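You operate a simulated robot arm through the tools that you are given. There is no shell and no other tool. Be economical: measure what you need, move in short steps, check, and stop when the job is done.

Carry out the task below with a simulated two-armed robot. There is one attempt and no reset: what you move stays moved.

JOB
Take the wide silver heatsink and leave it on the second level from the bottom of the grey shelf. Put the blue plug on the left labelled spot of the rack. Press the top middle channel button to switch it on. Take the black reel marked "Skerrytek" and put it on top of the flat carton. Take the orange reel with the latest date and put it on the low shelf of the blue table. Fetch the blue reel with the latest date and set it on the clipped papers. Fetch the clear reel and set it on the low shelf of the grey table. Any order will do.

Only the result counts: the job must be done as asked and must still hold three seconds after the hand-in. Knocking over, shifting, dropping, spilling or breaking anything else fails it.

ROBOT AND FRAMES
Two 7-joint arms with two-finger grippers on one trunk, on a base that drives. Base frame: it is fixed to the floor where the robot stands at the start and does not move with it; the origin is under the middle of the robot, x ahead of it, y to its left, z up; the surface under the hand at the start is at about z = 0.76. Readings come in m, degrees, newtons and seconds.
The left shoulder is at the start at [0.033, 0.165, 1.181], the right one opposite. With the tool pointing down near the work surface each hand reaches from about 0.14 to 0.7 m from the robot's upright axis, wherever it stands, measured 20 degrees to its own side. Places, roughly: black reel [1.25, -1, 1]; blue plug (3x2x3 cm) [0.2, 0.6, 0.8]; blue reel [1.5, -1.5, 1]; clear reel [1.5, -2.75, 1]; clipped papers [3.75, 1, 0.75]; flat carton [0.25, 0.75, 0.75]; left labelled spot of the rack (17x22 cm) [4.32, 2.58, 0.7]; low shelf of the blue table [1.3, 2.3, 0.2]; low shelf of the grey table [0.6, -2.6, 0.2]; orange reel [1.25, -1.5, 1]; second level of the grey shelf [-0.5, 4.5, 0.6]; top middle channel button [0.4, 1.7, 0.8]; wide silver heatsink (3x3x3 cm) [0.5, 0, 0.8]. Payload 2.45 kg a hand.
Tool frame (each hand has its own): the origin (TCP) lies between the finger pads and is the grasp point; the fingertips stand 0.026 m ahead of it; z points along the fingers, y is the line along which they close. The gripper opens to 0.096 m. The gripper's body begins 0.069 m behind the TCP.
Orientation is that of the tool frame in the base frame, as [roll, pitch, yaw] about the fixed x, y, z axes, in that order (R = Rz(yaw) Ry(pitch) Rx(roll)). With the fingers straight down and closing along the base's y, the tool's x points along the base's -x, its y along +y and its z along -z.

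CONTROLS
- The arms move only by the tool send_rows. It takes "left_targets", "right_targets" or both (then of equal length, played together; a hand with none holds still); each is a list of rows, each an object (a shift or turn left out is 0, a gripper value left out holds the last) with "slide": the shift along the base's x, y, z in units of 20 mm (1.0 is 20 mm), a list of three; "rotation": the turn, a rotation vector about the base's x, y, z in units of 4 degrees (1.0 is 4 degrees), a list of three. In form: [{"slide": [tx, ty, tz], "rotation": [rx, ry, rz]}, ...]. A call has 1 to 20 rows; each row shifts and turns the commanded pose from where the row before left it. "left_fingers" and "right_fingers" are, for a hand that has rows, the opening, from 0 (shut) to 1 (fully open), set as the call begins (left out, the last holds). A call with a number of a shift or a turn outside -1 to 1 is refused whole. Rows are played at 5 a second. More than 0.05 m and 8.6 degrees between two rows, or a gripper value outside its range, and nothing of the call is played. Where a pose cannot be reached the arm comes as near as it can. A force on the tool above 40 N (or 10 N above the force at the start of the call, whichever is more), or a blocked arm, ends the call early, and 0.2 s more pass. The fingers move at their own pace and stop on an object; they squeeze with about 41 N. The grip force told is the motor's: it shows also when the fingers shut on nothing. Time passes only in rows, and 0.2 s behind the last, so rows that do not move let the fingers close. It gives the time, the measured TCP pose, the force on the tool (base axes), the opening and the grip force at its end, in the units of the frame above (readings bear some noise), with the torque about the TCP (base axes, N m) and any sound that the robot's microphone picked up.
- Cameras (640 x 400 px; columns grow to the right, rows downward): "scene" is now at [0.0626, 0.046, 1.6453]; the picture's right is [0.63, -0.77, 0.00], its down [-0.66, -0.54, -0.53] and it looks along [0.41, 0.33, -0.85] (base axes); focal length 281 px, centre (320, 200). "left" rides on the left gripper at [0.082, -0.003, -0.098] in its tool frame; the picture's right is [0.04, 1.00, 0.00], its down [-0.73, 0.03, -0.68] and it looks along [-0.68, 0.03, 0.73] (tool axes); focal length 256 px, centre (320, 200). "right" rides on the right gripper at [0.082, 0.003, -0.098] in its tool frame; the picture's right is [-0.04, 1.00, 0.00], its down [-0.73, -0.03, -0.68] and it looks along [-0.68, -0.03, 0.73] (tool axes); focal length 256 px, centre (320, 200). There is no depth. A picture from a camera that has moved, and an enlarged one, comes with that camera's place and axes in the base frame and with its lens.
- grab_frame(camera): a new picture of that camera. The clock stands still meanwhile.
- move_column(by): slides the trunk up (or, below 0, down) by that many m; the arms and the scene camera ride with it, the base frame stays. It gives what a move gives, with no picture.
- drive_base(legs): drives the robot by 1 to 6 legs, each [ahead, left, turn to the left] in m, m and degrees, along the robot's own axes; the way and the turn of a leg run together, so that a leg with both is an arc; at most 1.5 m and 180 degrees a leg. The arms and the cameras ride along, it lands a little off, and it stops where it bumps. It gives what a move gives.
- pan_tilt(pan, tilt): turns the head with the scene camera to pan (to the left, within 120 degrees either way) and tilt (down, from -29 to 69), counted from straight ahead of the robot. It gives what a move gives.
- enlarge(camera, box): a new picture of the part [left, top, right, bottom] of that camera's present view, enlarged. The clock stands still meanwhile.
- hand_in(): hands the job in; it is judged then, once.

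Go step by step. Nothing tells you exact positions but the pictures and the camera data: compare them with the known pose of the tool, close in by small moves and look again before you grip or let go. The budget is 196 turns and 184 pictures, counting those below and the enlarged ones. Unless the task says otherwise, let go and move clear before handing in.

The tools are called as a command line: name --argument value ..., lists and objects as JSON in quotes. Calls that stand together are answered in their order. send_rows: Moves the arms, as the interface text tells. Its arguments: {"type":"object","properties":{"left_targets":{"type":"array","items":{"type":"object","properties":{"slide":{"type":"array","items":{"type":"number"}},"rotation":{"type":"array","items":{"type":"number"}}}}},"left_fingers":{"type":"number"},"right_targets":{"type":"array","items":{"type":"object","properties":{"slide":{"type":"array","items":{"type":"number"}},"rotation":{"type":"array","items":{"type":"number"}}}}},"right_fingers":{"type":"number"}},"required":[]} The other tools are called the same way: move_column (by) slides the trunk up or down; drive_base (legs) drives the base; pan_tilt (pan, tilt) turns the head that bears the scene camera; grab_frame (camera) takes a picture; enlarge (camera, box) takes an enlarged picture of a part of a camera's view; hand_in () hands the job in.

At the start:

```text
t: 0.0
left_eef_pos: [0.3267, 0.4342, 1.1091]
left_tool_rot: [-179.8, 0.0, -180.0]
left_force: [-0.3, 0.9, 0.7]
left_moment: [0.0, 0.0, 0.01]
left_width: 0.0961
left_finger_force: 0.1
right_eef_pos: [0.5177, 0.0654, 1.16]
right_tool_rot: [180.0, -0.1, 179.9]
right_force: [1.0, 0.3, -0.9]
right_moment: [0.03, -0.01, -0.02]
right_width: 0.0962
right_finger_force: 0.1
trunk travel left (down, up): [-0.35, 0.217]
robot x, y, heading: [-0.0003, 0.0004, 0.1]
head pan, tilt: [39.3, 57.9]
```

scene: 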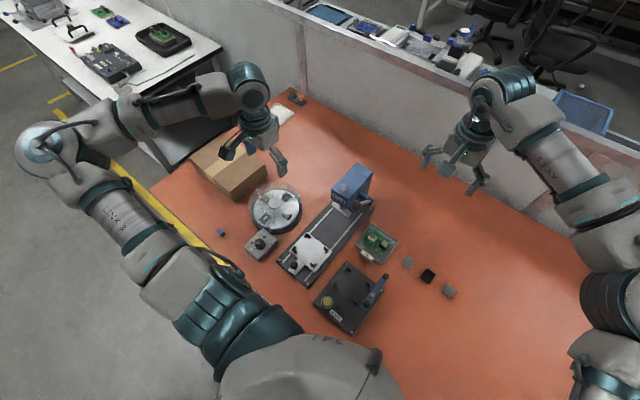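
right: 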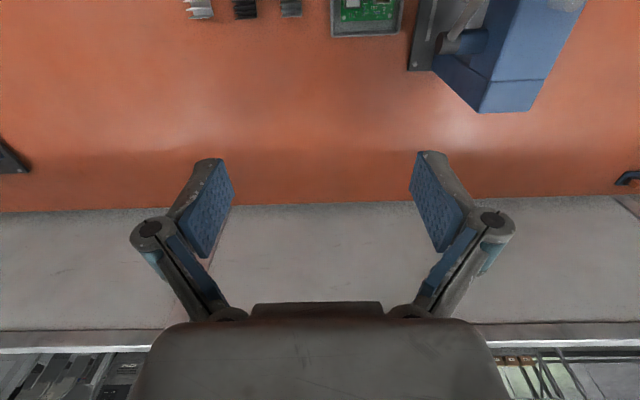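
left: 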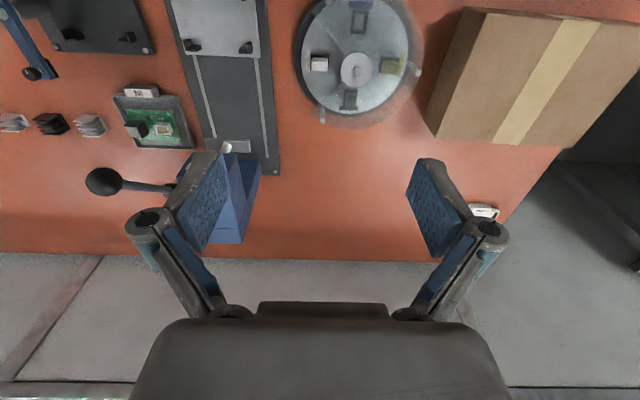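

I see the orange table with a carton, fixtures and three small heatsinks near the right; I'll look closer at them and at the plug first.

enlarge --camera "scene" --box '[360, 220, 480, 320]'

enlarge --camera "scene" --box '[180, 80, 340, 260]'

enlarge --camera "scene" --box '[0, 0, 240, 150]'

```text
4.00 times, centred on (420, 270) of scene
camera zoom: at [0.0626, 0.046, 1.6453], right [0.63, -0.77, 0.0], down [-0.66, -0.54, -0.53], along [0.41, 0.33, -0.85], focal length 1125 px, centre (-80, -80)
```

zoom: 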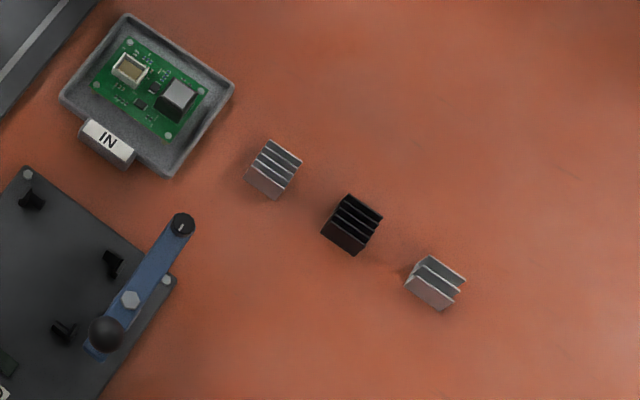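

```text
2.22 times, centred on (260, 170) of scene
camera zoom: at [0.0626, 0.046, 1.6453], right [0.63, -0.77, 0.0], down [-0.66, -0.54, -0.53], along [0.41, 0.33, -0.85], focal length 625 px, centre (453, 267)
```

zoom: 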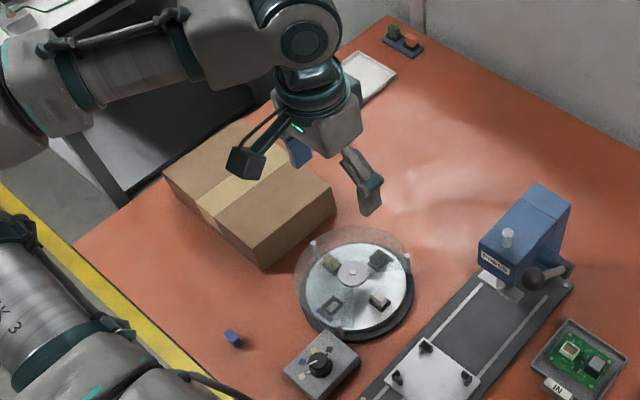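

```text
2.67 times, centred on (120, 75) of scene
camera zoom: at [0.0626, 0.046, 1.6453], right [0.63, -0.77, 0.0], down [-0.66, -0.54, -0.53], along [0.41, 0.33, -0.85], focal length 750 px, centre (853, 533)
```

zoom: 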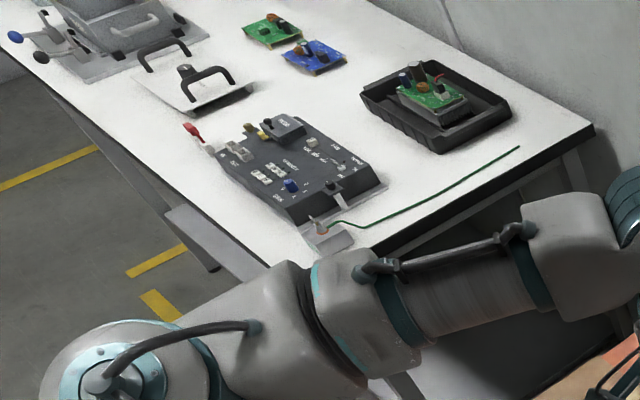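

Two silver heatsinks differ in fins; I'll bring the right hand's camera over them and the left's over the blue plug.

send_rows --right_targets '[{"slide": [-0.72, -0.52, -0.73]}, {"slide": [-0.72, -0.52, -0.73]}, {"slide": [-0.72, -0.52, -0.73]}, {"slide": [-0.72, -0.52, -0.73]}, {"slide": [-0.72, -0.52, -0.73]}, {"slide": [-0.72, -0.52, -0.73]}, {"slide": [-0.72, -0.52, -0.73]}, {"slide": [-0.72, -0.52, -0.73]}, {"slide": [-0.72, -0.52, -0.73]}, {"slide": [-0.72, -0.52, -0.73]}, {"slide": [-0.72, -0.52, -0.73]}]' --left_targets '[{"slide": [-0.91, 0.59, -0.5]}, {"slide": [-0.91, 0.59, -0.5]}, {"slide": [-0.91, 0.59, -0.5]}, {"slide": [-0.91, 0.59, -0.5]}, {"slide": [-0.91, 0.59, -0.5]}, {"slide": [-0.91, 0.59, -0.5]}, {"slide": [-0.91, 0.59, -0.5]}, {"slide": [-0.91, 0.59, -0.5]}, {"slide": [-0.91, 0.59, -0.5]}, {"slide": [-0.91, 0.59, -0.5]}, {"slide": [-0.91, 0.59, -0.5]}]'

grab_frame --camera "right"

grab_frame --camera "left"

```text
t: 2.4
left_eef_pos: [0.1264, 0.5578, 1.0017]
left_tool_rot: [179.8, 0.2, 180.0]
left_force: [1.1, -0.3, 0.0]
left_moment: [0.02, 0.0, -0.01]
left_width: 0.0959
left_finger_force: 0.1
right_eef_pos: [0.3571, -0.0516, 0.9996]
right_tool_rot: [179.8, 0.1, 179.9]
right_force: [-0.1, 0.0, 0.0]
right_moment: [0.01, 0.01, -0.01]
right_width: 0.0962
right_finger_force: 0.0
trunk travel left (down, up): [-0.35, 0.217]
robot x, y, heading: [0.0016, -0.0002, -0.0]
head pan, tilt: [39.3, 57.9]
```

```text
177 pictures are left
camera right: at [0.2747, -0.0472, 1.0987], right [0.04, 1.0, 0.0], down [0.73, -0.03, 0.68], along [0.68, -0.03, -0.73], focal length 256 px, centre (320, 200)
```

right: 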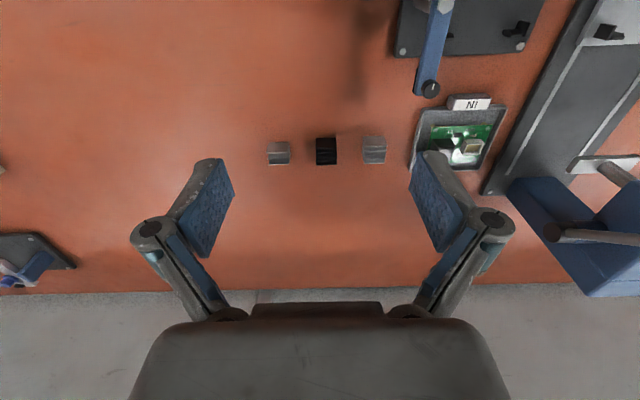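

```text
176 pictures are left
camera left: at [0.0463, 0.5544, 1.1011], right [-0.04, 1.0, 0.0], down [0.73, 0.03, 0.68], along [0.68, 0.03, -0.73], focal length 256 px, centre (320, 200)
```

left: 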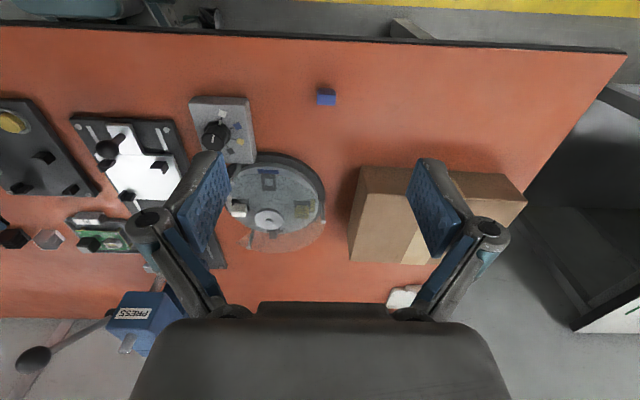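

Everything is where expected. Zooming in on heatsinks and plug.

enlarge --camera "right" --box '[250, 110, 410, 190]'

enlarge --camera "left" --box '[286, 70, 366, 120]'

```text
4.00 times, centred on (330, 150) of right
camera zoom: at [0.2747, -0.0472, 1.0987], right [0.04, 1.0, 0.0], down [0.73, -0.03, 0.68], along [0.68, -0.03, -0.73], focal length 1024 px, centre (280, 400)
```

zoom: 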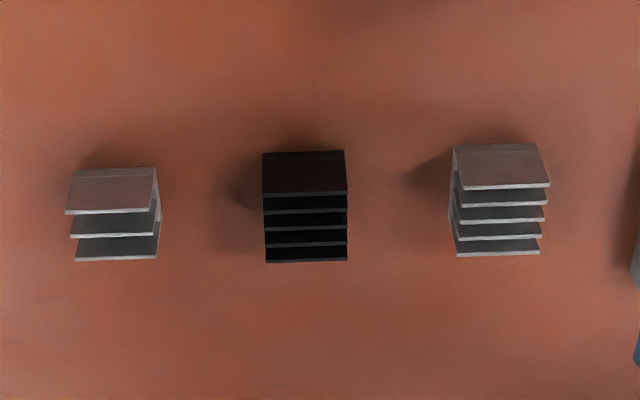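

```text
8.00 times, centred on (326, 95) of left
camera zoom: at [0.0463, 0.5544, 1.1011], right [-0.04, 1.0, 0.0], down [0.73, 0.03, 0.68], along [0.68, 0.03, -0.73], focal length 2048 px, centre (272, 1040)
```

zoom: 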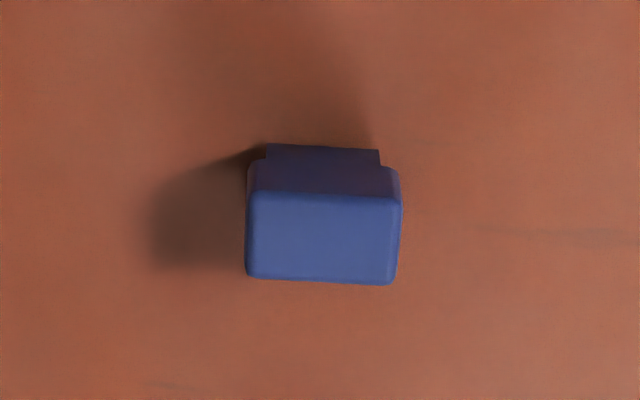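

The five-fin silver heatsink is the wide one (28 mm across vs 22 mm), at about (0.477, 0.021). The plug is at about (0.172, 0.568). I'll move each hand above and look.

send_rows --right_targets '[{"slide": [1.0, 0.605, -0.83]}, {"slide": [1.0, 0.605, -0.83]}, {"slide": [1.0, 0.605, -0.83]}, {"slide": [1.0, 0.605, -0.83]}, {"slide": [1.0, 0.605, -0.83]}, {"slide": [1.0, 0.605, -0.83]}]' --left_targets '[{"slide": [0.38, 0.083, -0.83]}, {"slide": [0.38, 0.083, -0.83]}, {"slide": [0.38, 0.083, -0.83]}, {"slide": [0.38, 0.083, -0.83]}, {"slide": [0.38, 0.083, -0.83]}, {"slide": [0.38, 0.083, -0.83]}]'

grab_frame --camera "right"

grab_frame --camera "left"

```text
t: 3.8
left_eef_pos: [0.1715, 0.5706, 0.8989]
left_tool_rot: [-180.0, 0.0, -179.9]
left_force: [0.3, -0.6, 0.1]
left_moment: [-0.01, 0.02, 0.03]
left_width: 0.096
left_finger_force: 0.2
right_eef_pos: [0.4788, 0.023, 0.8999]
right_tool_rot: [-180.0, 0.1, -179.9]
right_force: [0.5, -0.1, 0.8]
right_moment: [0.01, 0.02, 0.04]
right_width: 0.096
right_finger_force: 0.1
trunk travel left (down, up): [-0.35, 0.217]
robot x, y, heading: [0.0007, 0.0002, -0.1]
head pan, tilt: [39.3, 57.9]
```

```text
173 pictures are left
camera right: at [0.397, 0.0268, 0.9989], right [0.04, 1.0, 0.0], down [0.73, -0.03, 0.68], along [0.68, -0.03, -0.73], focal length 256 px, centre (320, 200)
```

right: 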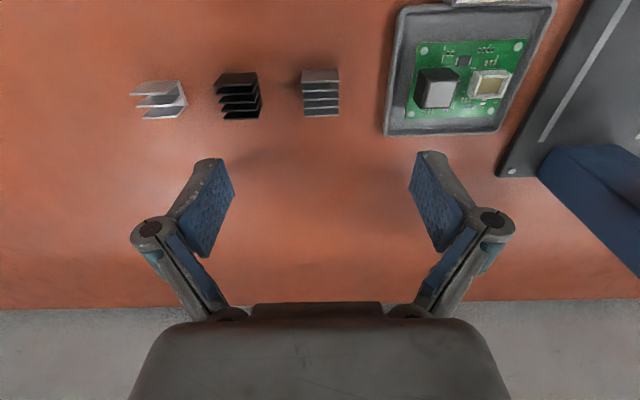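

```text
172 pictures are left
camera left: at [0.0911, 0.567, 0.999], right [-0.04, 1.0, 0.0], down [0.73, 0.03, 0.68], along [0.68, 0.03, -0.73], focal length 256 px, centre (320, 200)
```

left: 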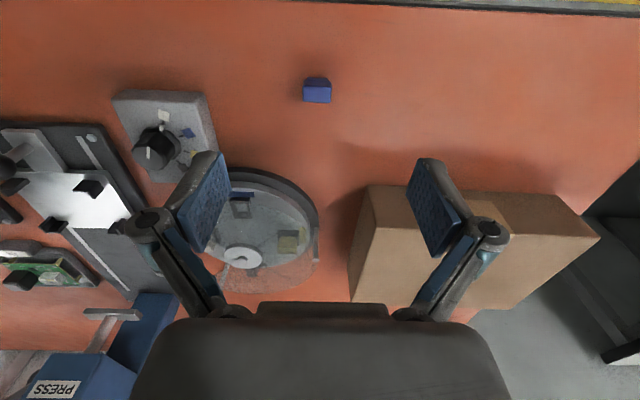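

Both hands line up with their targets; I'll set the fingers to a moderate opening and descend.

send_rows --right_targets '[{"slide": [0, 0, -0.92]}, {"slide": [0, 0, -0.92]}, {"slide": [0, 0, -0.92]}, {"slide": [0, 0, -0.92]}, {"slide": [0, 0, -0.92]}, {"slide": [0, 0, -0.92]}]' --left_targets '[{"slide": [0, -0.1, -0.92]}, {"slide": [0, 0, -0.92]}, {"slide": [0, 0, -0.92]}, {"slide": [0, 0, -0.92]}, {"slide": [0, 0, -0.92]}, {"slide": [0, 0, -0.92]}]' --right_fingers 0.6 --left_fingers 0.6

grab_frame --camera "right"

grab_frame --camera "left"

```text
t: 5.2
left_eef_pos: [0.1681, 0.5667, 0.7894]
left_tool_rot: [-180.0, 0.0, -179.8]
left_force: [0.0, 0.3, -0.2]
left_moment: [0.0, 0.01, -0.02]
left_width: 0.0577
left_finger_force: 0.0
right_eef_pos: [0.4787, 0.0214, 0.7878]
right_tool_rot: [179.8, 0.0, -180.0]
right_force: [0.3, 0.8, -0.5]
right_moment: [0.0, 0.01, -0.01]
right_width: 0.0576
right_finger_force: 0.1
trunk travel left (down, up): [-0.35, 0.217]
robot x, y, heading: [-0.0021, -0.0009, 0.2]
head pan, tilt: [39.3, 57.9]
```

```text
171 pictures are left
camera right: at [0.3956, 0.0264, 0.8864], right [0.04, 1.0, 0.0], down [0.73, -0.03, 0.68], along [0.68, -0.03, -0.73], focal length 256 px, centre (320, 200)
```

right: 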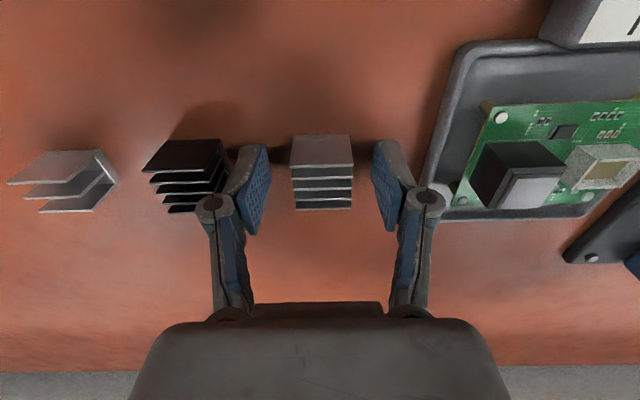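

```text
170 pictures are left
camera left: at [0.0881, 0.5639, 0.8896], right [-0.04, 1.0, 0.0], down [0.73, 0.03, 0.68], along [0.68, 0.03, -0.73], focal length 256 px, centre (320, 200)
```

left: 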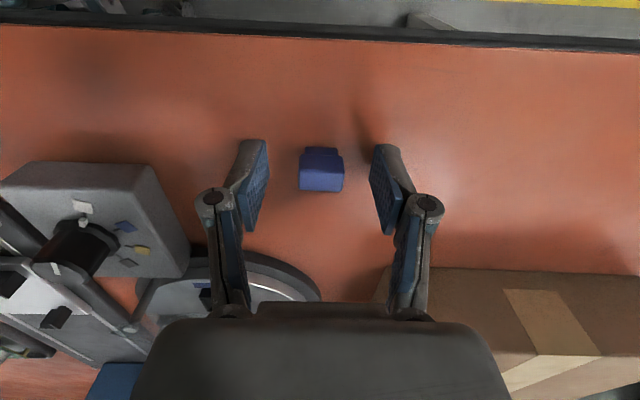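

Both objects sit between the fingers; closing.

send_rows --right_targets '[{"slide": [0, 0, 0]}, {"slide": [0, 0, 0]}, {"slide": [0, 0, 0]}, {"slide": [0, 0, 0]}]' --left_targets '[{"slide": [0, 0, 0]}, {"slide": [0, 0, 0]}, {"slide": [0, 0, 0]}, {"slide": [0, 0, 0]}]' --right_fingers 0 --left_fingers 0

send_rows --right_targets '[{"slide": [0, 0, 1]}, {"slide": [0, 0, 1]}, {"slide": [0, 0, 1]}, {"slide": [0, 0, 1]}, {"slide": [0, 0, 1]}, {"slide": [-0.5, 0, 1]}, {"slide": [-0.8, 0, 1]}, {"slide": [-1, 0, 1]}, {"slide": [-1, 0, 1]}, {"slide": [-1, 0, 1]}]' --left_targets '[{"slide": [0, 0, 1]}, {"slide": [0, 0, 1]}, {"slide": [0, 0, 1]}, {"slide": [0, 0, 1]}, {"slide": [0, 0, 1]}, {"slide": [0, 0, 1]}, {"slide": [0, 0, 1]}, {"slide": [0, -0.5, 1]}, {"slide": [0, -0.5, 1]}, {"slide": [0, -0.5, 1]}]'

grab_frame --camera "right"

grab_frame --camera "left"

pan_tilt --pan 80 --tilt 35

grab_frame --camera "scene"

```text
t: 6.2
left_eef_pos: [0.1686, 0.5671, 0.7924]
left_tool_rot: [179.9, 0.1, -179.9]
left_force: [0.3, -1.2, -0.3]
left_moment: [-0.01, 0.02, 0.02]
left_width: 0.02
left_finger_force: 40.9
right_eef_pos: [0.4781, 0.0227, 0.789]
right_tool_rot: [179.9, 0.0, -180.0]
right_force: [0.3, -0.3, 2.5]
right_moment: [0.01, 0.01, 0.0]
right_width: 0.0285
right_finger_force: 41.1
trunk travel left (down, up): [-0.35, 0.217]
robot x, y, heading: [-0.0015, -0.0002, -0.2]
head pan, tilt: [39.3, 57.9]
```

```text
t: 8.4
left_eef_pos: [0.17, 0.5375, 0.9903]
left_tool_rot: [179.9, 0.2, -180.0]
left_force: [-0.9, -0.5, -0.4]
left_moment: [-0.01, 0.01, 0.01]
left_width: 0.0199
left_finger_force: 41.0
right_eef_pos: [0.3899, 0.0202, 0.9898]
right_tool_rot: [179.9, 0.2, -180.0]
right_force: [0.7, 0.7, -0.6]
right_moment: [0.02, 0.01, 0.01]
right_width: 0.0287
right_finger_force: 41.2
trunk travel left (down, up): [-0.35, 0.217]
robot x, y, heading: [0.0018, -0.0007, 0.3]
head pan, tilt: [39.3, 57.9]
```

```text
169 pictures are left
camera right: at [0.3089, 0.0256, 1.0891], right [0.04, 1.0, 0.0], down [0.73, -0.03, 0.68], along [0.68, -0.03, -0.73], focal length 256 px, centre (320, 200)
```

right: 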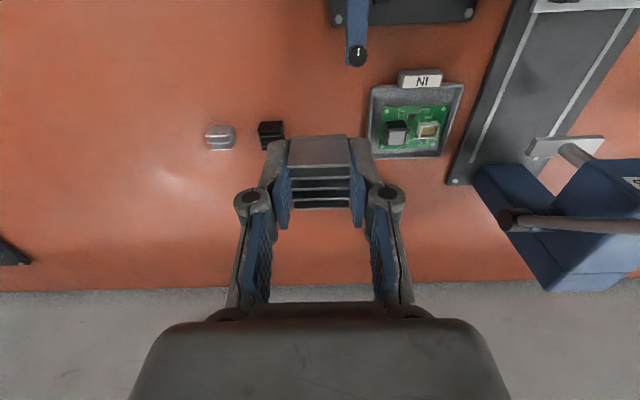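

```text
168 pictures are left
camera left: at [0.0888, 0.5336, 1.0904], right [-0.04, 1.0, 0.0], down [0.73, 0.03, 0.68], along [0.68, 0.03, -0.73], focal length 256 px, centre (320, 200)
```

left: 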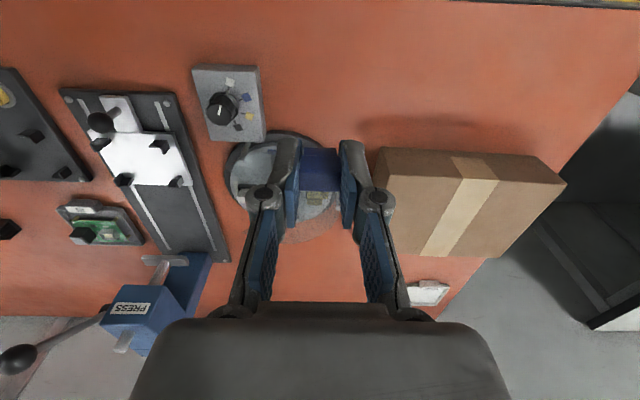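

```text
t: 9.5
left_eef_pos: [0.1696, 0.5391, 0.9905]
left_tool_rot: [179.9, 0.1, -180.0]
left_force: [-0.6, -0.2, 0.9]
left_moment: [-0.02, 0.01, -0.01]
left_width: 0.0198
left_finger_force: 41.3
right_eef_pos: [0.3923, 0.022, 0.9896]
right_tool_rot: [180.0, 0.0, -180.0]
right_force: [0.0, 0.6, -0.6]
right_moment: [0.0, 0.0, 0.01]
right_width: 0.0284
right_finger_force: 41.3
trunk travel left (down, up): [-0.35, 0.217]
robot x, y, heading: [0.0005, 0.0001, 0.0]
head pan, tilt: [80.0, 35.0]
```

```text
167 pictures are left
camera scene: at [0.0229, 0.0885, 1.6772], right [0.98, -0.17, 0.0], down [-0.1, -0.57, -0.82], along [0.14, 0.8, -0.58], focal length 281 px, centre (320, 200)
```

scene: 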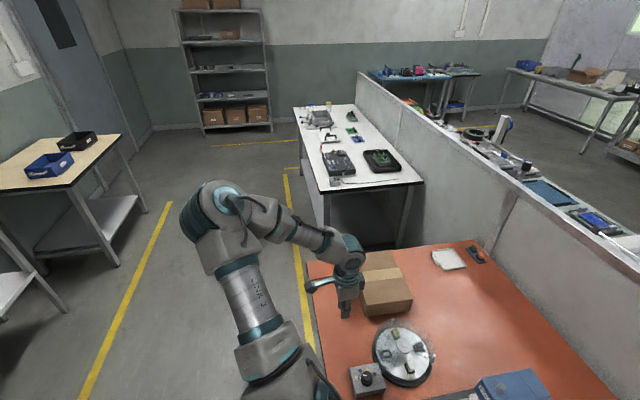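

Both are gripped. Ahead-left I see the grey shelf at about x −1…0, y 4.4, the white bench (x 0.3–0.9, y 1.45–3.1). I'll back off, turn left and drive toward the shelf.

drive_base --legs '[[-0.5, 0, 0], [0, 0, 90], [1.5, 0, 0]]'

pan_tilt --pan 0 --tilt 30

grab_frame --camera "scene"

```text
t: 23.2
left_eef_pos: [-1.0142, 1.6794, 0.9919]
left_tool_rot: [179.9, 0.1, -89.9]
left_force: [-1.1, -0.3, -0.5]
left_moment: [-0.01, 0.01, 0.0]
left_width: 0.0199
left_finger_force: 40.8
right_eef_pos: [-0.4994, 1.9029, 0.9899]
right_tool_rot: [179.8, 0.0, -89.9]
right_force: [0.2, -0.3, 0.4]
right_moment: [0.01, -0.02, -0.01]
right_width: 0.0283
right_finger_force: 40.6
trunk travel left (down, up): [-0.35, 0.217]
robot x, y, heading: [-0.4764, 1.5142, 90.1]
head pan, tilt: [80.0, 35.0]
```

```text
t: 24.8
left_eef_pos: [-1.0126, 1.6786, 0.9909]
left_tool_rot: [179.8, 0.2, -89.8]
left_force: [0.2, 0.3, -0.1]
left_moment: [0.0, 0.01, 0.0]
left_width: 0.0198
left_finger_force: 41.4
right_eef_pos: [-0.4972, 1.9013, 0.9907]
right_tool_rot: [179.8, 0.1, -89.8]
right_force: [1.2, 0.0, -0.9]
right_moment: [0.01, -0.03, 0.04]
right_width: 0.0287
right_finger_force: 41.1
trunk travel left (down, up): [-0.35, 0.217]
robot x, y, heading: [-0.4748, 1.5141, 90.0]
head pan, tilt: [0.0, 30.0]
```

```text
166 pictures are left
camera scene: at [-0.4832, 1.6082, 1.6851], right [1.0, 0.0, 0.0], down [0.0, -0.5, -0.86], along [0.0, 0.86, -0.5], focal length 281 px, centre (320, 200)
```

scene: 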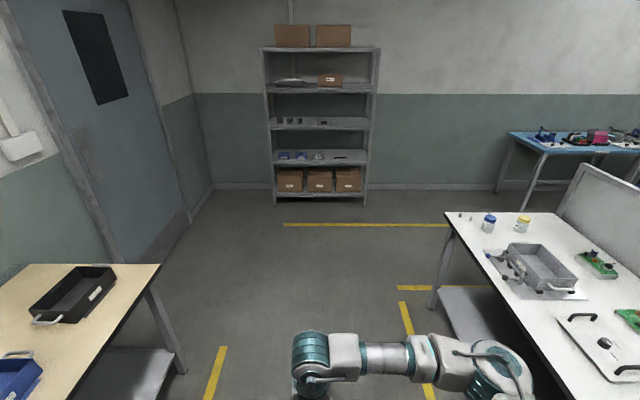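

The shelf is straight ahead, centred near x = −0.48. Driving closer.

drive_base --legs '[[1.5, 0, 0], [0.55, 0, 0]]'

grab_frame --camera "scene"

```text
t: 34.8
left_eef_pos: [-0.9576, 3.7158, 0.9921]
left_tool_rot: [179.9, 0.2, -92.2]
left_force: [0.3, 0.3, -0.1]
left_moment: [-0.02, 0.02, 0.0]
left_width: 0.02
left_finger_force: 40.9
right_eef_pos: [-0.4321, 3.9177, 0.9912]
right_tool_rot: [179.8, 0.2, -92.3]
right_force: [-0.3, -0.3, 0.7]
right_moment: [0.03, -0.02, 0.02]
right_width: 0.0287
right_finger_force: 41.1
trunk travel left (down, up): [-0.35, 0.217]
robot x, y, heading: [-0.427, 3.5264, 87.7]
head pan, tilt: [0.0, 30.0]
```

```text
165 pictures are left
camera scene: at [-0.4305, 3.6231, 1.6852], right [1.0, -0.04, 0.0], down [-0.02, -0.5, -0.87], along [0.04, 0.86, -0.5], focal length 281 px, centre (320, 200)
```

scene: 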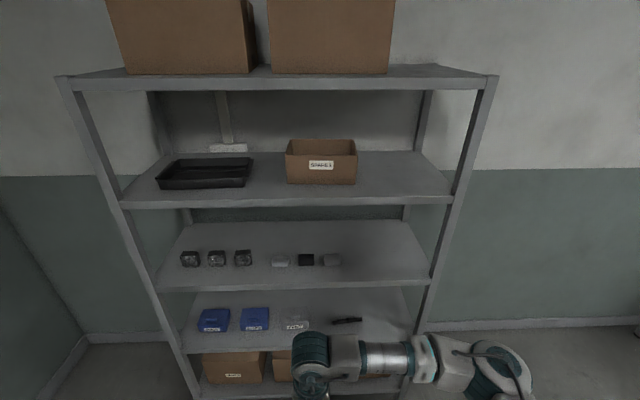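

Level 2 (blue boxes) is at z≈0.6, front edge y≈4.3. Zooming in to choose a free spot, and moving the head to measure.

enlarge --camera "scene" --box '[180, 270, 440, 400]'

```text
2.46 times, centred on (310, 335) of scene
camera zoom: at [-0.4305, 3.6231, 1.6852], right [1.0, -0.04, 0.0], down [-0.02, -0.5, -0.87], along [0.04, 0.86, -0.5], focal length 692 px, centre (345, -132)
```

zoom: 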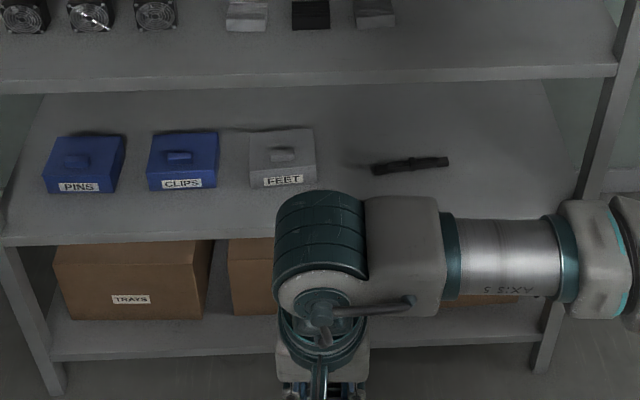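

The free spot is right of the black tool, about (−0.11, 4.345). I'll lower the trunk and turn the right hand to point forward.

move_column --by -0.3

send_rows --right_targets '[{"slide": [0, 0.5, 0], "rotation": [1, -0.04, 0]}, {"slide": [0, 0.5, 0], "rotation": [1, -0.04, 0]}, {"slide": [0, 0.5, 0], "rotation": [1, -0.04, 0]}, {"slide": [0, 0.5, 0], "rotation": [1, -0.04, 0]}, {"slide": [0, 0.5, 0], "rotation": [1, -0.04, 0]}, {"slide": [0, 0.5, 0], "rotation": [1, -0.04, 0]}, {"slide": [0, 0.5, 0], "rotation": [1, -0.04, 0]}, {"slide": [0, 0.5, 0], "rotation": [1, -0.04, 0]}, {"slide": [0, 0.5, 0], "rotation": [1, -0.04, 0]}, {"slide": [0, 0.5, 0], "rotation": [1, -0.04, 0]}, {"slide": [0, 0.5, 0], "rotation": [1, -0.04, 0]}, {"slide": [0, 0.5, 0], "rotation": [1, -0.04, 0]}, {"slide": [0, 0.5, 0], "rotation": [1, -0.04, 0]}, {"slide": [0, 0.5, 0], "rotation": [1, -0.04, 0]}, {"slide": [0, 0.5, 0], "rotation": [1, -0.04, 0]}, {"slide": [0, 0.5, 0], "rotation": [1, -0.04, 0]}, {"slide": [0, 0.5, 0], "rotation": [1, -0.04, 0]}, {"slide": [0, 0.5, 0], "rotation": [1, -0.04, 0]}, {"slide": [0, 0.5, 0], "rotation": [1, -0.04, 0]}, {"slide": [0, 0.5, 0], "rotation": [1, -0.04, 0]}]'

send_rows --right_targets '[{"rotation": [1, -0.04, 0]}, {"rotation": [1, -0.04, 0]}, {"rotation": [0.5, -0.02, 0]}]'

grab_frame --camera "scene"

```text
t: 37.8
left_eef_pos: [-0.9559, 3.7143, 0.693]
left_tool_rot: [179.7, 0.3, -92.2]
left_force: [-0.9, -0.8, -0.2]
left_moment: [0.02, -0.01, -0.01]
left_width: 0.02
left_finger_force: 40.6
right_eef_pos: [-0.4301, 3.916, 0.6924]
right_tool_rot: [179.7, 0.3, -92.2]
right_force: [0.5, 0.0, 0.5]
right_moment: [-0.04, -0.01, -0.02]
right_width: 0.0285
right_finger_force: 40.5
trunk travel left (down, up): [-0.05, 0.517]
robot x, y, heading: [-0.4278, 3.5267, 87.7]
head pan, tilt: [0.0, 30.0]
```

```text
t: 42.0
left_eef_pos: [-0.9553, 3.7142, 0.6922]
left_tool_rot: [179.6, 0.2, -92.2]
left_force: [0.1, -0.3, 0.1]
left_moment: [0.0, -0.02, 0.02]
left_width: 0.0202
left_finger_force: 41.4
right_eef_pos: [-0.4317, 4.1157, 0.6904]
right_tool_rot: [-179.5, 80.4, -91.3]
right_force: [-0.5, 0.1, -0.5]
right_moment: [-0.03, 0.01, 0.01]
right_width: 0.0289
right_finger_force: 41.4
trunk travel left (down, up): [-0.05, 0.517]
robot x, y, heading: [-0.4288, 3.5293, 87.8]
head pan, tilt: [0.0, 30.0]
```

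```text
t: 42.8
left_eef_pos: [-0.9548, 3.7152, 0.6919]
left_tool_rot: [179.7, 0.2, -92.3]
left_force: [-1.0, 0.4, -0.4]
left_moment: [0.03, -0.04, 0.0]
left_width: 0.0199
left_finger_force: 41.3
right_eef_pos: [-0.43, 4.116, 0.6921]
right_tool_rot: [-15.4, 89.6, 72.8]
right_force: [-0.5, 0.7, -0.6]
right_moment: [-0.02, -0.02, -0.01]
right_width: 0.0286
right_finger_force: 41.3
trunk travel left (down, up): [-0.05, 0.517]
robot x, y, heading: [-0.4273, 3.5283, 87.9]
head pan, tilt: [0.0, 30.0]
```

```text
163 pictures are left
camera scene: at [-0.4196, 3.8907, 1.3457], right [1.0, -0.04, 0.0], down [-0.02, -0.5, -0.86], along [0.04, 0.86, -0.5], focal length 281 px, centre (320, 200)
```

scene: 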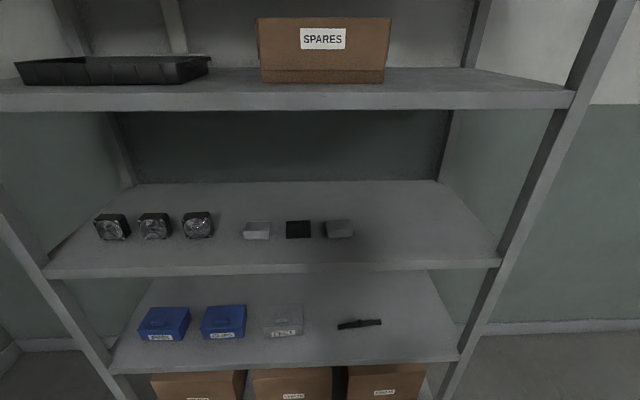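

The hand points forward now. I'll shift the robot right and the hand right to line up with the free spot.

drive_base --legs '[[0, -0.14, 2.2]]'

send_rows --right_targets '[{"slide": [1, 0, 0]}, {"slide": [1, 0, 0]}, {"slide": [1, 0, 0]}, {"slide": [1, 0, 0]}, {"slide": [1, 0, 0]}, {"slide": [1, 0, 0]}, {"slide": [1, 0, 0]}, {"slide": [1, 0, 0]}, {"slide": [1, 0, 0]}]'

pan_tilt --pan -15 --tilt 55

grab_frame --camera "scene"

```text
t: 44.2
left_eef_pos: [-0.8297, 3.6911, 0.689]
left_tool_rot: [-179.9, 0.2, -89.9]
left_force: [1.1, -0.1, -0.1]
left_moment: [-0.02, 0.03, -0.02]
left_width: 0.0199
left_finger_force: 41.2
right_eef_pos: [-0.3199, 4.1124, 0.6904]
right_tool_rot: [-66.0, 89.4, 24.4]
right_force: [-0.8, 0.3, 0.3]
right_moment: [-0.03, 0.0, 0.0]
right_width: 0.0285
right_finger_force: 40.5
trunk travel left (down, up): [-0.05, 0.517]
robot x, y, heading: [-0.2931, 3.5231, 90.1]
head pan, tilt: [0.0, 30.0]
```

```text
t: 46.2
left_eef_pos: [-0.8192, 3.6878, 0.6998]
left_tool_rot: [178.9, 0.5, -89.8]
left_force: [0.4, -0.2, -0.5]
left_moment: [0.03, -0.02, 0.01]
left_width: 0.0198
left_finger_force: 41.8
right_eef_pos: [-0.2092, 4.0817, 0.7415]
right_tool_rot: [53.0, 89.4, 143.2]
right_force: [0.0, -0.1, -1.5]
right_moment: [-0.03, -0.01, -0.04]
right_width: 0.0287
right_finger_force: 41.4
right hand out of reach, approached as far as the arm can: row 4, 5, 6, 7, 8, 9
trunk travel left (down, up): [-0.05, 0.517]
robot x, y, heading: [-0.2909, 3.5243, 90.0]
head pan, tilt: [0.0, 30.0]
```

```text
t: 47.0
left_eef_pos: [-0.8206, 3.6881, 0.6962]
left_tool_rot: [179.2, 0.6, -89.9]
left_force: [0.5, 0.6, 0.5]
left_moment: [-0.02, -0.04, -0.02]
left_width: 0.0199
left_finger_force: 41.0
right_eef_pos: [-0.2143, 4.0819, 0.7411]
right_tool_rot: [32.9, 89.6, 123.2]
right_force: [-0.1, -0.5, -0.4]
right_moment: [0.02, -0.01, -0.01]
right_width: 0.0286
right_finger_force: 41.0
trunk travel left (down, up): [-0.05, 0.517]
robot x, y, heading: [-0.2901, 3.5238, 89.9]
head pan, tilt: [-15.0, 55.0]
```

```text
162 pictures are left
camera scene: at [-0.2802, 3.867, 1.31], right [0.97, -0.26, 0.01], down [-0.21, -0.79, -0.57], along [0.15, 0.55, -0.82], focal length 281 px, centre (320, 200)
```

scene: 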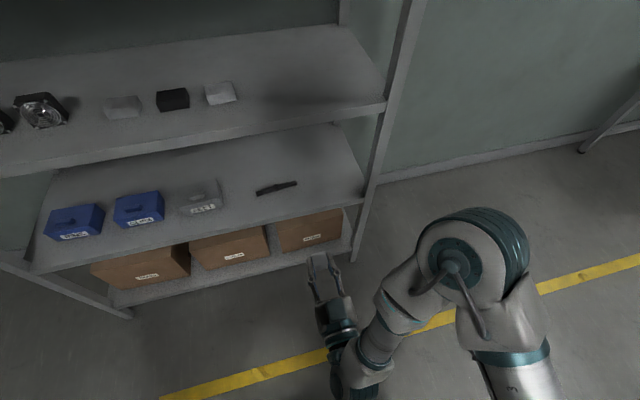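

The hand is too close to the leaned-forward shoulder. I'll back the base up a bit and extend the arm instead.

drive_base --legs '[[-0.2, 0, 0]]'

send_rows --right_targets '[{"slide": [0, 1, 0]}, {"slide": [0, 1, 0]}, {"slide": [0, 1, 0]}, {"slide": [0, 1, 0]}, {"slide": [0, 1, 0]}, {"slide": [0, 1, 0]}, {"slide": [0, 1, 0]}, {"slide": [0, 1, 0]}, {"slide": [0, 1, 0]}, {"slide": [0, 1, 0]}]'

grab_frame --camera "scene"

```text
t: 48.7
left_eef_pos: [-0.8203, 3.4831, 0.6982]
left_tool_rot: [179.4, 0.6, -89.5]
left_force: [-0.3, -0.3, -0.5]
left_moment: [0.0, 0.01, 0.02]
left_width: 0.02
left_finger_force: 40.9
right_eef_pos: [-0.2173, 3.8794, 0.7431]
right_tool_rot: [33.9, 89.5, 124.4]
right_force: [-1.2, -0.6, -0.2]
right_moment: [-0.04, 0.0, -0.03]
right_width: 0.0288
right_finger_force: 40.7
trunk travel left (down, up): [-0.05, 0.517]
robot x, y, heading: [-0.2908, 3.3191, 90.7]
head pan, tilt: [-15.0, 55.0]
```

```text
t: 50.9
left_eef_pos: [-0.8174, 3.4834, 0.6982]
left_tool_rot: [179.3, 0.8, -90.0]
left_force: [-0.4, -0.4, -0.8]
left_moment: [0.01, -0.03, 0.0]
left_width: 0.0197
left_finger_force: 41.0
right_eef_pos: [-0.2587, 4.0613, 0.7672]
right_tool_rot: [61.0, 89.5, 151.1]
right_force: [0.7, -0.1, -1.2]
right_moment: [0.01, 0.02, 0.0]
right_width: 0.0284
right_finger_force: 40.7
right hand out of reach, approached as far as the arm can: row 1, 2, 3, 4, 5, 6, 7, 8, 9, 10
trunk travel left (down, up): [-0.05, 0.517]
robot x, y, heading: [-0.2878, 3.321, 90.5]
head pan, tilt: [-15.0, 55.0]
```

```text
161 pictures are left
camera scene: at [-0.2787, 3.6655, 1.3096], right [0.97, -0.25, 0.0], down [-0.21, -0.8, -0.57], along [0.15, 0.55, -0.82], focal length 281 px, centre (320, 200)
```

scene: 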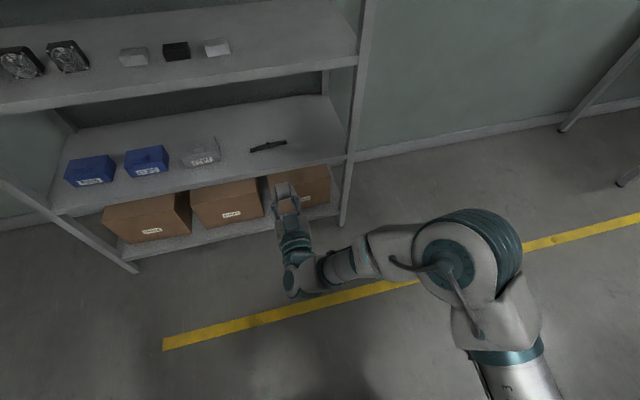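

The 90° pose works only near the centre line, so I'll shift the base right instead to bring the hand to x≈−0.11.

drive_base --legs '[[0, -0.15, 0]]'

send_rows --right_targets '[{"slide": [0, 0.5, -0.5]}, {"slide": [0, 0.5, -0.5]}, {"slide": [0, 0.5, -0.5]}, {"slide": [0, 0.5, -0.5]}]'

grab_frame --camera "scene"

```text
t: 52.2
left_eef_pos: [-0.6664, 3.4877, 0.6946]
left_tool_rot: [179.7, 0.6, -90.7]
left_force: [1.1, 0.5, 0.0]
left_moment: [-0.03, 0.02, 0.03]
left_width: 0.0197
left_finger_force: 40.5
right_eef_pos: [-0.1093, 4.0617, 0.7681]
right_tool_rot: [41.5, 89.6, 131.6]
right_force: [0.3, 0.4, -1.0]
right_moment: [-0.03, -0.02, 0.04]
right_width: 0.0284
right_finger_force: 41.1
trunk travel left (down, up): [-0.05, 0.517]
robot x, y, heading: [-0.1395, 3.3228, 90.1]
head pan, tilt: [-15.0, 55.0]
```

```text
t: 53.2
left_eef_pos: [-0.6451, 3.4894, 0.7044]
left_tool_rot: [179.0, 0.8, -91.6]
left_force: [0.5, -0.4, -0.5]
left_moment: [0.01, 0.0, 0.04]
left_width: 0.0202
left_finger_force: 41.6
right_eef_pos: [-0.1104, 4.0951, 0.7446]
right_tool_rot: [82.4, 88.5, 171.9]
right_force: [1.5, 0.5, -0.8]
right_moment: [-0.01, 0.01, 0.09]
right_width: 0.0287
right_finger_force: 41.4
right hand out of reach, approached as far as the arm can: row 1, 2, 3, 4
trunk travel left (down, up): [-0.05, 0.517]
robot x, y, heading: [-0.1369, 3.321, 90.4]
head pan, tilt: [-15.0, 55.0]
```

```text
160 pictures are left
camera scene: at [-0.1097, 3.6666, 1.3093], right [0.97, -0.26, -0.01], down [-0.21, -0.79, -0.57], along [0.14, 0.55, -0.82], focal length 281 px, centre (320, 200)
```

scene: 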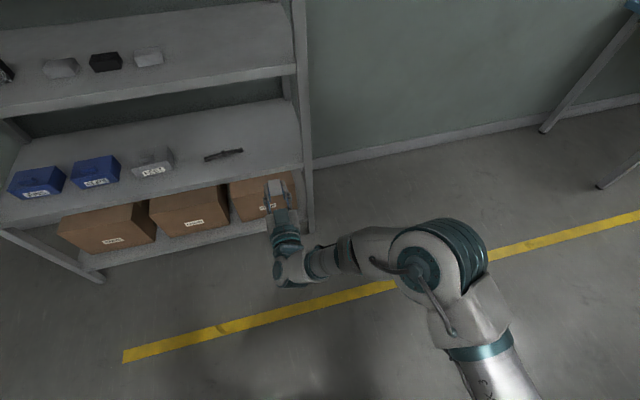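

The wrist seems near a limit at fully horizontal; I'll ease the tilt by about 25° and bring it down.

send_rows --right_targets '[{"slide": [0, 0, 0], "rotation": [-1, 0, 0]}, {"slide": [0, 0, 0], "rotation": [-1, 0, 0]}, {"slide": [0, 0, 0], "rotation": [-1, 0, 0]}, {"slide": [0, 0, 0], "rotation": [-1, 0, 0]}, {"slide": [0, 0, 0], "rotation": [-1, 0, 0]}, {"slide": [0, 0, 0], "rotation": [-1, 0, 0]}]'

```text
t: 54.6
left_eef_pos: [-0.6542, 3.4908, 0.7008]
left_tool_rot: [179.7, 1.0, -91.6]
left_force: [-0.5, 0.1, 0.3]
left_moment: [-0.02, 0.01, 0.01]
left_width: 0.0201
left_finger_force: 41.4
right_eef_pos: [-0.1226, 4.094, 0.7462]
right_tool_rot: [177.6, 66.5, -92.6]
right_force: [0.5, 0.5, -0.9]
right_moment: [-0.02, 0.02, -0.02]
right_width: 0.0284
right_finger_force: 41.4
trunk travel left (down, up): [-0.05, 0.517]
robot x, y, heading: [-0.1374, 3.3208, 90.2]
head pan, tilt: [-15.0, 55.0]
```

That eased it. Now drive forward so the heatsink is over the shelf's front.

drive_base --legs '[[0.2, 0, 0]]'

grab_frame --camera "scene"

grab_frame --camera "right"

```text
t: 56.2
left_eef_pos: [-0.656, 3.6875, 0.7]
left_tool_rot: [179.5, 0.8, -91.7]
left_force: [-0.3, -0.2, -0.7]
left_moment: [-0.03, 0.0, 0.0]
left_width: 0.02
left_finger_force: 41.2
right_eef_pos: [-0.1211, 4.2911, 0.745]
right_tool_rot: [177.6, 66.4, -92.6]
right_force: [-0.2, 0.5, -1.0]
right_moment: [0.01, 0.01, 0.01]
right_width: 0.0286
right_finger_force: 41.2
trunk travel left (down, up): [-0.05, 0.517]
robot x, y, heading: [-0.1364, 3.5168, 90.3]
head pan, tilt: [-15.0, 55.0]
```

```text
159 pictures are left
camera scene: at [-0.1268, 3.8634, 1.3094], right [0.97, -0.26, 0.0], down [-0.21, -0.79, -0.57], along [0.15, 0.55, -0.82], focal length 281 px, centre (320, 200)
```

scene: 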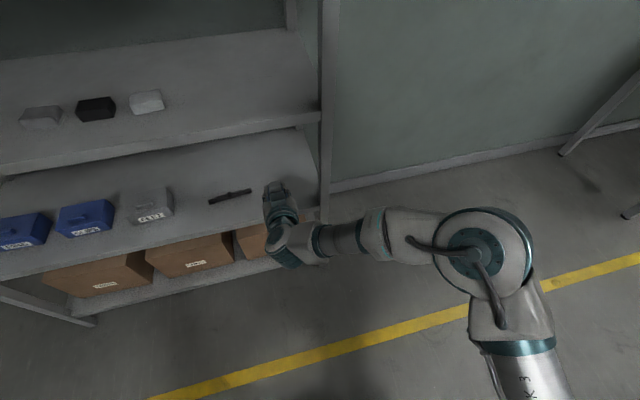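

```text
158 pictures are left
camera right: at [-0.126, 4.1693, 0.7104], right [-1.0, 0.03, 0.05], down [0.04, -0.33, 0.94], along [0.04, 0.94, 0.33], focal length 256 px, centre (320, 200)
```

right: 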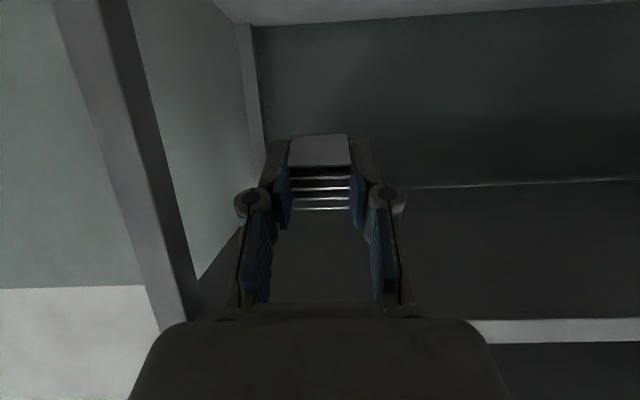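

By cross-checking views, the shelf front edge is nearer y≈4.36 and level 2 at z≈0.53–0.55. I'll go further in, then lower.

drive_base --legs '[[0.12, 0, 0]]'

grab_frame --camera "scene"

grab_frame --camera "right"

```text
t: 57.5
left_eef_pos: [-0.6541, 3.8089, 0.6996]
left_tool_rot: [179.8, 1.1, -92.4]
left_force: [0.4, 0.7, -0.5]
left_moment: [-0.01, -0.03, -0.02]
left_width: 0.02
left_finger_force: 41.3
right_eef_pos: [-0.1212, 4.4087, 0.7486]
right_tool_rot: [177.6, 66.5, -92.8]
right_force: [1.1, 0.8, 0.0]
right_moment: [0.02, 0.0, -0.01]
right_width: 0.0286
right_finger_force: 40.6
trunk travel left (down, up): [-0.05, 0.517]
robot x, y, heading: [-0.1384, 3.6367, 90.0]
head pan, tilt: [-15.0, 55.0]
```

```text
157 pictures are left
camera scene: at [-0.1264, 3.9836, 1.3094], right [0.97, -0.26, 0.0], down [-0.21, -0.79, -0.57], along [0.15, 0.55, -0.82], focal length 281 px, centre (320, 200)
```

scene: 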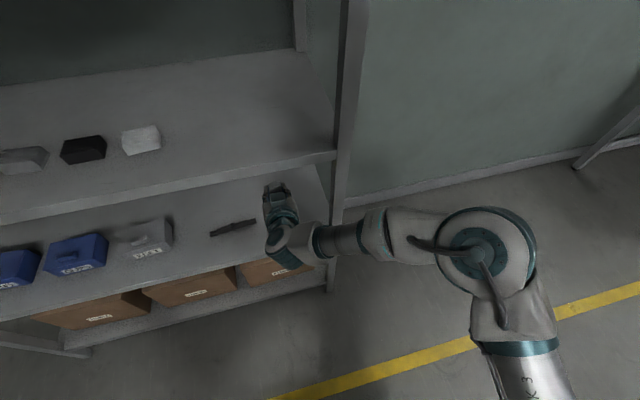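

```text
156 pictures are left
camera right: at [-0.1257, 4.287, 0.7129], right [-1.0, 0.03, 0.05], down [0.04, -0.33, 0.94], along [0.04, 0.94, 0.33], focal length 256 px, centre (320, 200)
```

right: 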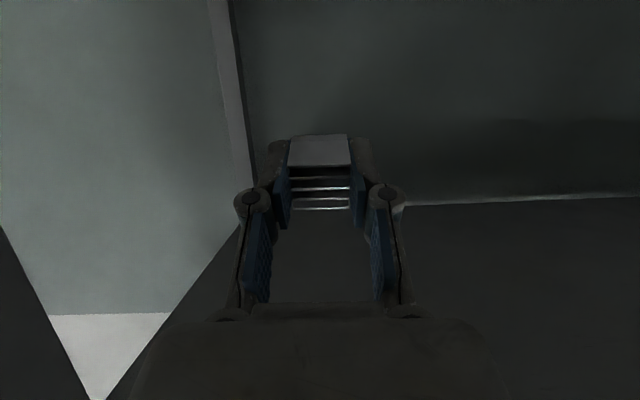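

Heatsink is above the shelf board. Lowering in steps, watching for contact.

send_rows --right_targets '[{"slide": [0, 0, -1]}, {"slide": [0, 0, -1]}, {"slide": [0, 0, -1]}, {"slide": [0, 0, -1]}, {"slide": [0, 0, -1]}, {"slide": [0, 0, -1]}]'

grab_frame --camera "scene"

grab_frame --camera "right"

```text
t: 58.9
left_eef_pos: [-0.6517, 3.8093, 0.6991]
left_tool_rot: [179.9, 1.4, -93.0]
left_force: [-0.3, -0.3, -1.3]
left_moment: [-0.01, -0.01, 0.01]
left_width: 0.02
left_finger_force: 41.5
right_eef_pos: [-0.118, 4.4056, 0.6291]
right_tool_rot: [177.3, 66.7, -93.0]
right_force: [0.8, -0.1, -0.4]
right_moment: [0.04, 0.02, -0.02]
right_width: 0.0284
right_finger_force: 41.6
trunk travel left (down, up): [-0.05, 0.517]
robot x, y, heading: [-0.1401, 3.6393, 90.2]
head pan, tilt: [-15.0, 55.0]
```

```text
155 pictures are left
camera scene: at [-0.1257, 3.9833, 1.3094], right [0.97, -0.26, 0.0], down [-0.21, -0.79, -0.57], along [0.15, 0.55, -0.82], focal length 281 px, centre (320, 200)
```

scene: 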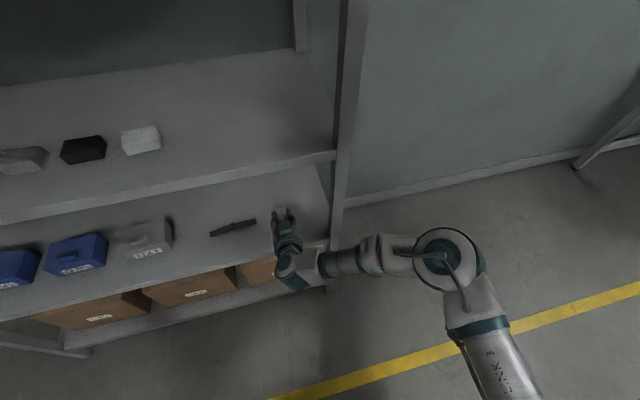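

```text
154 pictures are left
camera right: at [-0.1232, 4.2844, 0.595], right [-1.0, 0.03, 0.06], down [0.04, -0.34, 0.94], along [0.04, 0.94, 0.33], focal length 256 px, centre (320, 200)
```

right: 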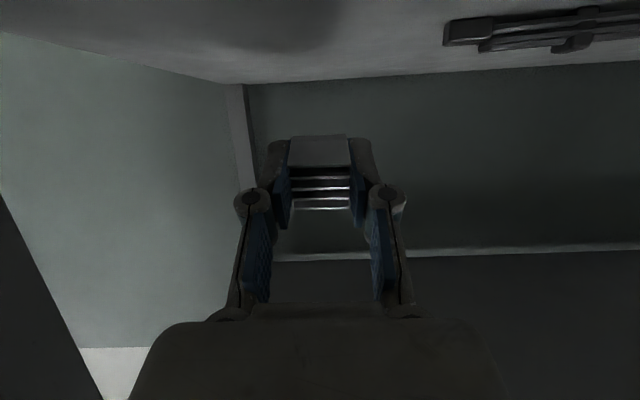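

Board surface looks like z≈0.55. Lowering the last few cm gently.

send_rows --right_targets '[{"slide": [0, 0, -0.8]}, {"slide": [0, 0, -0.8]}, {"slide": [0, 0, -0.3]}, {"slide": [0, 0, -0.3]}, {"slide": [0, 0, -0.3]}]'

grab_frame --camera "right"

```text
t: 60.1
left_eef_pos: [-0.6515, 3.8097, 0.6994]
left_tool_rot: [-180.0, 1.4, -92.9]
left_force: [0.8, 0.7, 0.1]
left_moment: [-0.03, -0.03, -0.02]
left_width: 0.0201
left_finger_force: 41.2
right_eef_pos: [-0.1196, 4.4067, 0.5826]
right_tool_rot: [177.2, 66.8, -93.1]
right_force: [0.2, 0.5, -0.5]
right_moment: [0.0, 0.0, 0.01]
right_width: 0.0285
right_finger_force: 40.6
trunk travel left (down, up): [-0.05, 0.517]
robot x, y, heading: [-0.1381, 3.635, 90.0]
head pan, tilt: [-15.0, 55.0]
```

```text
153 pictures are left
camera right: at [-0.1251, 4.2843, 0.5455], right [-1.0, 0.02, 0.06], down [0.04, -0.34, 0.94], along [0.04, 0.94, 0.34], focal length 256 px, centre (320, 200)
```

right: 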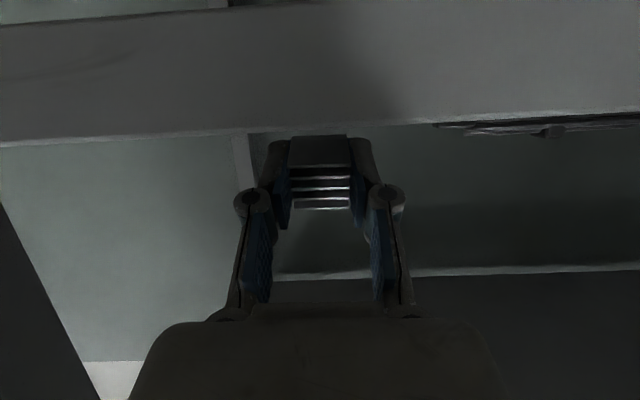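

The edge is at y≈4.37, board top z≈0.553, so a bit further in and ~5 mm down.

send_rows --right_targets '[{"slide": [0, 0.5, 0]}, {"slide": [0, 0.5, 0]}, {"slide": [0, 0, -0.15]}, {"slide": [0, 0, -0.15]}, {"slide": [0, 0, -0.1]}, {"slide": [0, 0, 0]}]'

grab_frame --camera "right"

```text
t: 61.5
left_eef_pos: [-0.6507, 3.8085, 0.7007]
left_tool_rot: [-179.9, 1.4, -93.0]
left_force: [0.5, -0.1, -0.4]
left_moment: [0.06, 0.01, 0.0]
left_width: 0.0199
left_finger_force: 40.7
right_eef_pos: [-0.1183, 4.426, 0.5734]
right_tool_rot: [177.3, 66.9, -93.0]
right_force: [0.3, -0.7, 0.1]
right_moment: [-0.01, -0.03, 0.03]
right_width: 0.0286
right_finger_force: 41.0
trunk travel left (down, up): [-0.05, 0.517]
robot x, y, heading: [-0.1364, 3.6379, 90.0]
head pan, tilt: [-15.0, 55.0]
```

```text
152 pictures are left
camera right: at [-0.1238, 4.3046, 0.5383], right [-1.0, 0.03, 0.06], down [0.04, -0.34, 0.94], along [0.04, 0.94, 0.34], focal length 256 px, centre (320, 200)
```

right: 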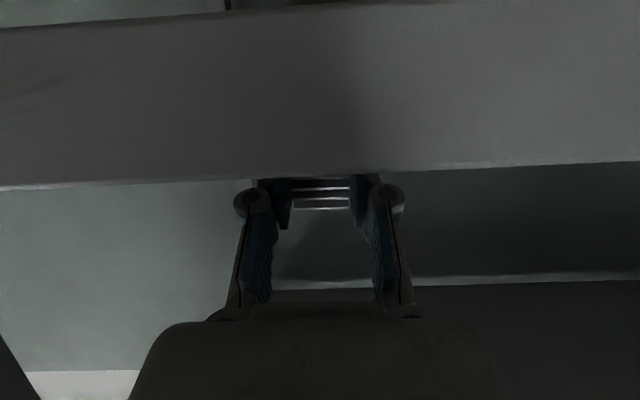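

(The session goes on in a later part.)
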